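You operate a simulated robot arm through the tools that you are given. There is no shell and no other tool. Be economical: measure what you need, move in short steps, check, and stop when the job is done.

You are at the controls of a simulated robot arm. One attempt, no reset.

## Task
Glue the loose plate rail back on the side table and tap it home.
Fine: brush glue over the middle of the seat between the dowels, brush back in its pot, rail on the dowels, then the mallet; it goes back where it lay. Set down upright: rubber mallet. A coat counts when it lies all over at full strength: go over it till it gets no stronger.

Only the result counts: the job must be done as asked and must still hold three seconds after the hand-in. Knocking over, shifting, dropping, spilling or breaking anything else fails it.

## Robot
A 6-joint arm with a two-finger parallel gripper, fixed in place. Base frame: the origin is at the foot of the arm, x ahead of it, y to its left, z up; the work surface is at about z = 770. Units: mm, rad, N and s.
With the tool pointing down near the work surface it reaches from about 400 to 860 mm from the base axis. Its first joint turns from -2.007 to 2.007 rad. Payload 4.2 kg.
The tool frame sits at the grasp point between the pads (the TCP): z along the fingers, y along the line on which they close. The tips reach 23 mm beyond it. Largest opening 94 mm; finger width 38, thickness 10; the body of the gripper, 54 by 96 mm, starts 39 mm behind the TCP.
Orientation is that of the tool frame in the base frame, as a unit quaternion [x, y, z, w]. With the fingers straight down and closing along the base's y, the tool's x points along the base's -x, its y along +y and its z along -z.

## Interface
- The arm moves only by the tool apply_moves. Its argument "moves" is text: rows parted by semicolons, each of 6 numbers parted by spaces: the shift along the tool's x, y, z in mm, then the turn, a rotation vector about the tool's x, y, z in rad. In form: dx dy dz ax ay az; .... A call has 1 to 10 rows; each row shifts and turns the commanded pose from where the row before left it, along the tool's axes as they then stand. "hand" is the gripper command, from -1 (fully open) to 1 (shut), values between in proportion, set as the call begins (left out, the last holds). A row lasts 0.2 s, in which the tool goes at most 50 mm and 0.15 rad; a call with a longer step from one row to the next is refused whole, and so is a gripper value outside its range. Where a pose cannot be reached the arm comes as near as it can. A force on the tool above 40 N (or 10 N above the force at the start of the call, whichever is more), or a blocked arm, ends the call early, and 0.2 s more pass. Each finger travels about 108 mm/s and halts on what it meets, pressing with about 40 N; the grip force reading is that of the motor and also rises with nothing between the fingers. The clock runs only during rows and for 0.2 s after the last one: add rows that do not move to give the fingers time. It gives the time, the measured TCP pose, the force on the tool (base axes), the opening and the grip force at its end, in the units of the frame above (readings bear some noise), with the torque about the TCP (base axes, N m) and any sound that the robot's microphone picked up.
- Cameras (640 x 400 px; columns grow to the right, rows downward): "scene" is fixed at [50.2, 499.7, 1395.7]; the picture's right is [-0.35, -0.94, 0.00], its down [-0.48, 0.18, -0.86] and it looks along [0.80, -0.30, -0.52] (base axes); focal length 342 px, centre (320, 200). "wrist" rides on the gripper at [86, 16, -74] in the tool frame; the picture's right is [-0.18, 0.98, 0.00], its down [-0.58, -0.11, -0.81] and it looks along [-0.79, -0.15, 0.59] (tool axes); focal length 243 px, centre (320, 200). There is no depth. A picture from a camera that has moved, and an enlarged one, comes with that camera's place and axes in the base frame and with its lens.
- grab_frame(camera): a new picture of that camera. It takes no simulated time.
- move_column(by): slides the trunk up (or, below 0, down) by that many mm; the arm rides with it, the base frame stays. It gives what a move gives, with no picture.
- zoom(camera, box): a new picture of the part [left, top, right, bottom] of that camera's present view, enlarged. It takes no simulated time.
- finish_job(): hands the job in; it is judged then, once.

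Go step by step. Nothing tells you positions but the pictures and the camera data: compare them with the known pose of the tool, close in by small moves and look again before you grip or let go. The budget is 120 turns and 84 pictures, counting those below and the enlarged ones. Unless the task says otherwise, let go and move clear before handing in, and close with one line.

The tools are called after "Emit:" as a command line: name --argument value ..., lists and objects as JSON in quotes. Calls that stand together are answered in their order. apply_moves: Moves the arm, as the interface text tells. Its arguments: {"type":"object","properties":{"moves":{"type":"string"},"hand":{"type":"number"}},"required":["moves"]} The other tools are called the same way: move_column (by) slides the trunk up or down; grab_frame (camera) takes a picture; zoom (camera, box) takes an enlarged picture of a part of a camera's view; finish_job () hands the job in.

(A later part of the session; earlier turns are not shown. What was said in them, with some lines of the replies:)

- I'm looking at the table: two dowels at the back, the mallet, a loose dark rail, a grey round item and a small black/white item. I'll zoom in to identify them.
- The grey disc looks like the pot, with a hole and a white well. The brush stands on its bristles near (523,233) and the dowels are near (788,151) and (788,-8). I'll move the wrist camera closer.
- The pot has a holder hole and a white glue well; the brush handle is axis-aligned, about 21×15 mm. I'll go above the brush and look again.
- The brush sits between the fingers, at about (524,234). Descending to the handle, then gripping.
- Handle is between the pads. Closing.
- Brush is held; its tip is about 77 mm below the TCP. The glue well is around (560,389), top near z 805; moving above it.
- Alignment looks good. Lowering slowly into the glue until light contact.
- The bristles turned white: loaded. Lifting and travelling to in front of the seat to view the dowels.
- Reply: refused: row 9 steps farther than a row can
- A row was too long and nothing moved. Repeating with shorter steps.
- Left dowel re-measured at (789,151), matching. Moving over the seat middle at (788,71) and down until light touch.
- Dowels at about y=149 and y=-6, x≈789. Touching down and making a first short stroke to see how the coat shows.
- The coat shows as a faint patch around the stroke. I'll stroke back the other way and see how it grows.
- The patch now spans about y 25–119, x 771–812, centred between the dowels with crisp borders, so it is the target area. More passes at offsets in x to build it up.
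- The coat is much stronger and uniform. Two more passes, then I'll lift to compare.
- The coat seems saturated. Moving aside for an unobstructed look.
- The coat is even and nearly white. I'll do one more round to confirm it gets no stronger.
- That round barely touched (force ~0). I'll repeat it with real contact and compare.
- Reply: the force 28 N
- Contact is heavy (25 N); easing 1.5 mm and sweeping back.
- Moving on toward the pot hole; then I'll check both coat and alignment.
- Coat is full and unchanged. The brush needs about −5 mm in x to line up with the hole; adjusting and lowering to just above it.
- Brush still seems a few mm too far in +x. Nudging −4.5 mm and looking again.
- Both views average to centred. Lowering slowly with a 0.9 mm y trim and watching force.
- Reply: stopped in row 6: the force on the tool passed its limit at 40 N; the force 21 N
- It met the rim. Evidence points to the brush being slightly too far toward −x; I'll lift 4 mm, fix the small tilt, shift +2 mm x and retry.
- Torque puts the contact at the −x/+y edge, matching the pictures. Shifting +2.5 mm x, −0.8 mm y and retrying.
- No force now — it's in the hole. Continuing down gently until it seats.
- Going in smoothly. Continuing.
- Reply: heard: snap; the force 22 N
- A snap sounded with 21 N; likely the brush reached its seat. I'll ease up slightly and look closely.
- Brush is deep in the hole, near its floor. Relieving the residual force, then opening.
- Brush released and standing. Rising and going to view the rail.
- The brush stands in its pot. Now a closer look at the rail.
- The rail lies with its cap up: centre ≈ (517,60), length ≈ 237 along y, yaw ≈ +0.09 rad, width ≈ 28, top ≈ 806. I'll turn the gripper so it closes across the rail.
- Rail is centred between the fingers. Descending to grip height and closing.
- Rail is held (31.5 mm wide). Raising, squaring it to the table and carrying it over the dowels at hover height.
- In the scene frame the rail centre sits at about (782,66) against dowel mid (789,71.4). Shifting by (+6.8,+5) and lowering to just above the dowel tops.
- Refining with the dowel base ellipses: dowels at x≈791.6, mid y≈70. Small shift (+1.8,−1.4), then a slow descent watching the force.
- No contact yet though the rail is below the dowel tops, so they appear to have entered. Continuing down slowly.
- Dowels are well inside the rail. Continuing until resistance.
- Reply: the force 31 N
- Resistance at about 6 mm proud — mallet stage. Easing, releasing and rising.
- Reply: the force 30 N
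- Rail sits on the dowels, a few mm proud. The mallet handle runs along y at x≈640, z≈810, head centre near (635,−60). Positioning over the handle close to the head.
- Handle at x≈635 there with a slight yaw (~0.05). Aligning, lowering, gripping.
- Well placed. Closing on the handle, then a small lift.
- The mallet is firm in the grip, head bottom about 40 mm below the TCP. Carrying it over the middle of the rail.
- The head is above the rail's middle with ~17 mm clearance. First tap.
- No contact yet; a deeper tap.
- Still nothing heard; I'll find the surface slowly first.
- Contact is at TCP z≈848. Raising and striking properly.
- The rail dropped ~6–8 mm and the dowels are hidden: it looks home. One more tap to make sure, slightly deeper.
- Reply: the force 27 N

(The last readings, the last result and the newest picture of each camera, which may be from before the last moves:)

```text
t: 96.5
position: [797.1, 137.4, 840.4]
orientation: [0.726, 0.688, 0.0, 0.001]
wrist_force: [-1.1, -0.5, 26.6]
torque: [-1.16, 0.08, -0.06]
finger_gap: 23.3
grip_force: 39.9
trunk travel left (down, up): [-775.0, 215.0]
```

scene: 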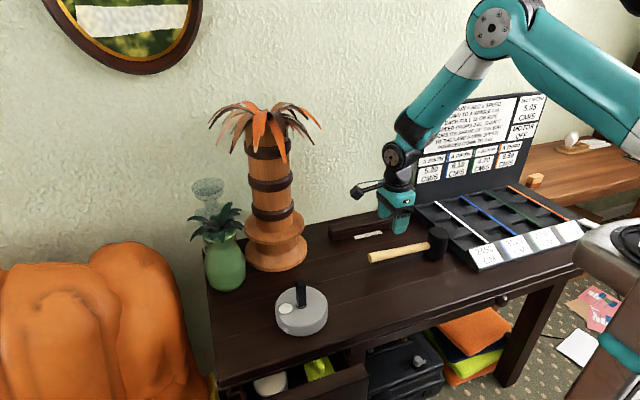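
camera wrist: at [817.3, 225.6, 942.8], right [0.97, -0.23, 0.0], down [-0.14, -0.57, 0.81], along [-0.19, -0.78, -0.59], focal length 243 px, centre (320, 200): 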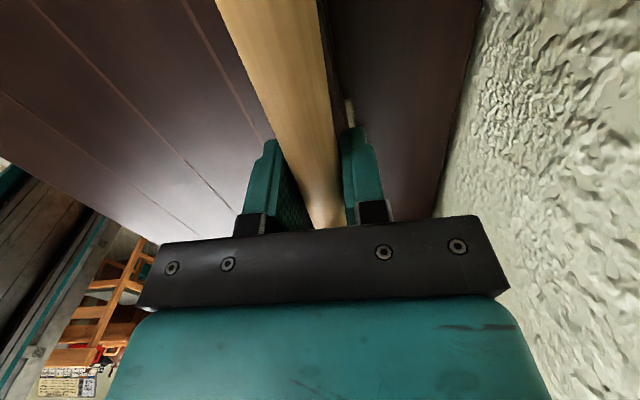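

Contact is now 6.5 mm lower than before — rail is home. Carrying the mallet back by the exact reverse path.

Emit:
apply_moves --moves "0 0 -25 0 0 0; 0 0 -46 0 0 0; -26 -30.7 0 0 0 0; -26 -30.7 0 0 0 0; -26 -30.7 0 0 0 0; -26 -30.7 0 0 0 0; -26 -30.7 0 0 0 0; 0 0 0 0 0 0"

Emit:
apply_moves --moves "0 0 30 0 0 0; 0 0 30 0 0 0; 0 0 20 0 0 0; 0 0 10 0 0 0; 0 0 5 0 0 0; 0 0 0 0 0 0; 0 0 0 0 0 0"

Emit:
zoom --camera "scene" --box '[355, 190, 475, 280]'

```text
t: 98.3
position: [633.9, 12.7, 910.4]
orientation: [0.725, 0.688, -0.001, 0.001]
wrist_force: [-0.2, 0.8, -4.5]
torque: [0.27, -0.04, 0.02]
finger_gap: 23.5
grip_force: 39.5
trunk travel left (down, up): [-775.0, 215.0]
```

```text
t: 99.9
position: [635.9, 13.2, 813.7]
orientation: [0.725, 0.689, -0.001, 0.0]
wrist_force: [-1.3, 0.1, -3.7]
torque: [0.25, 0.01, -0.01]
finger_gap: 23.0
grip_force: 39.8
trunk travel left (down, up): [-775.0, 215.0]
```

```text
4.44 times, centred on (415, 235) of scene
camera zoom: at [50.2, 499.7, 1395.7], right [-0.35, -0.94, 0.0], down [-0.48, 0.18, -0.86], along [0.8, -0.3, -0.52], focal length 1518 px, centre (-102, 44)
```

zoom: 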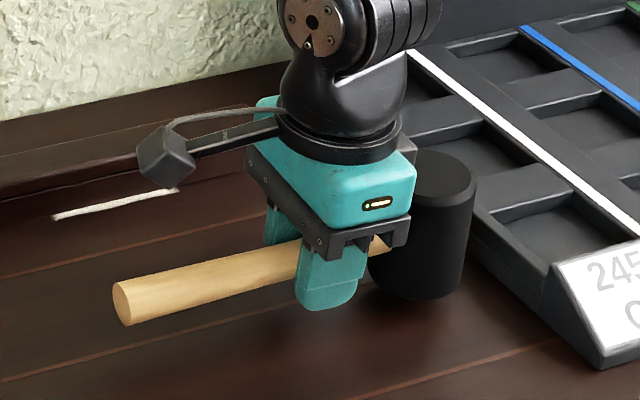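

The mallet has tilted slightly in the grip (head up ~0.05 rad) and sits ~2 mm off. Compensating with a small tilt and shift, then checking.

Emit:
apply_moves --moves "2 1.8 0 0 0.025 0; 0 0 0 0 0.025 0; 0 0 0 0 0 0; 0 0 0 0 0 0"

Emit:
zoom --camera "scene" --box '[355, 190, 475, 280]'

```text
t: 100.9
position: [637.5, 16.4, 814.1]
orientation: [0.725, 0.689, 0.017, -0.017]
wrist_force: [0.4, -0.4, -3.5]
torque: [0.28, 0.02, 0.06]
finger_gap: 23.4
grip_force: 40.0
trunk travel left (down, up): [-775.0, 215.0]
```

```text
4.44 times, centred on (415, 235) of scene
camera zoom: at [50.2, 499.7, 1395.7], right [-0.35, -0.94, 0.0], down [-0.48, 0.18, -0.86], along [0.8, -0.3, -0.52], focal length 1518 px, centre (-102, 44)
```

zoom: 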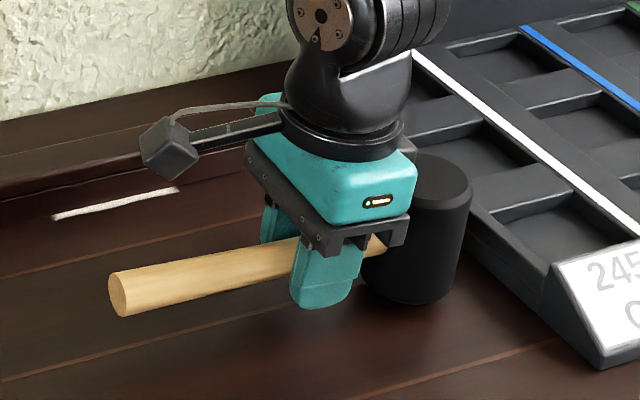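

Now level and aligned with its original place, ~5 mm up. Lowering to contact.

Emit:
apply_moves --moves "0 0 2 0 0 0; 0 0 1 0 0 0; 0 0 1 0 0 0; 0 0 0 0 0 0"

Emit:
apply_moves --moves "0 0 0.7 0 0 0; 0 0 0.7 0 0 0; 0 0 0 0 0 0"

```text
t: 101.9
position: [638.6, 16.6, 810.0]
orientation: [0.726, 0.688, 0.018, -0.018]
wrist_force: [0.1, 0.2, -4.0]
torque: [0.25, 0.0, 0.0]
finger_gap: 23.4
grip_force: 40.0
trunk travel left (down, up): [-775.0, 215.0]
```

```text
t: 102.7
position: [637.3, 16.7, 808.3]
orientation: [0.725, 0.688, 0.018, -0.017]
wrist_force: [0.2, 0.6, -4.3]
torque: [0.28, 0.0, -0.01]
finger_gap: 23.5
grip_force: 40.7
trunk travel left (down, up): [-775.0, 215.0]
```

Emit:
apply_moves --moves "0 0 0.7 0 0 0; 0 0 0.7 0 0 0; 0 0 0 0 0 0"

Emit:
apply_moves --moves "0 0 0.6 0 0 0; 0 0 0.6 0 0 0; 0 0 0 0 0 0"

```text
t: 103.5
position: [639.0, 17.5, 808.0]
orientation: [0.725, 0.688, 0.018, -0.016]
wrist_force: [0.9, -0.5, -3.7]
torque: [0.28, 0.0, 0.03]
finger_gap: 23.3
grip_force: 40.5
trunk travel left (down, up): [-775.0, 215.0]
```

```text
t: 104.3
position: [638.6, 16.2, 806.8]
orientation: [0.725, 0.688, 0.018, -0.017]
wrist_force: [-4.8, -1.3, 14.2]
torque: [-0.73, 0.03, -0.28]
finger_gap: 23.6
grip_force: 40.5
trunk travel left (down, up): [-775.0, 215.0]
```

Touching down. Easing slightly and releasing.

Emit:
apply_moves --moves "0 0 -0.5 0 0 0; 0 0 0 0 0 0"

Emit:
apply_moves --moves "0 0 0 0 0 0; 0 0 0 0 0 0; 0 0 0 0 0 0" --hand -0.3

Emit:
apply_moves --moves "1 0 -20 0 0 0; 2 0 -40 0 -0.05 0; 0 0 -45 0 0 0; 0 -20 -45 0 0 0; 0 -45 0 0 0 0; 0 -45 0 0 0 0; 0 -45 0 0 0 0; 0 0 0 0 0 0"

Emit:
grab_frame --camera "scene"

Emit:
zoom --camera "scene" --box '[320, 200, 480, 300]'

```text
t: 104.9
position: [637.8, 16.7, 806.8]
orientation: [0.725, 0.688, 0.017, -0.017]
wrist_force: [-2.1, -2.5, 13.9]
torque: [-0.62, -0.05, -0.09]
finger_gap: 23.5
grip_force: 40.5
trunk travel left (down, up): [-775.0, 215.0]
```

```text
t: 105.7
position: [638.8, 16.9, 806.9]
orientation: [0.725, 0.688, 0.018, -0.016]
wrist_force: [-0.2, 0.6, 7.7]
torque: [-0.34, 0.0, 0.02]
finger_gap: 61.1
grip_force: 0.1
trunk travel left (down, up): [-775.0, 215.0]
```

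```text
t: 107.5
position: [483.3, 26.2, 955.8]
orientation: [0.725, 0.688, 0.0, 0.001]
wrist_force: [0.9, -0.4, -0.3]
torque: [0.03, 0.02, 0.01]
finger_gap: 61.2
grip_force: 0.0
trunk travel left (down, up): [-775.0, 215.0]
```

```text
5 pictures are left
```

scene: 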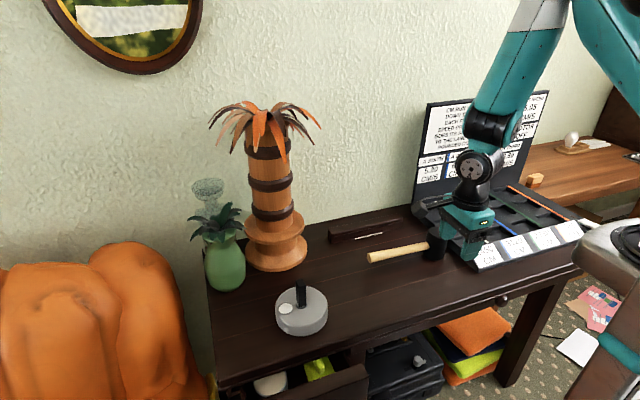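

```text
4.00 times, centred on (400, 250) of scene
camera zoom: at [50.2, 499.7, 1395.7], right [-0.35, -0.94, 0.0], down [-0.48, 0.18, -0.86], along [0.8, -0.3, -0.52], focal length 1366 px, centre (0, 0)
```

zoom: 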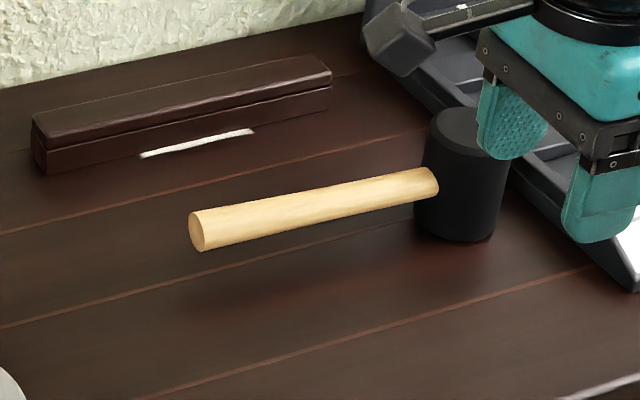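

The mallet stands within ~2 mm of its original spot, the rail sits flat on the seat, and the brush is in its pot. The arm is clear, so I'm handing in.

Emit:
finish_job

```text
The job is handed in.
```

I've handed the job in: the seat is glued, the rail is tapped home, the brush is in its pot and the mallet stands upright within about 2 mm of where it lay. Two things to know: a snap sounded as the brush seated, the pot may have moved about 1 mm, and a thin strip of glue shows along the rail's front edge.
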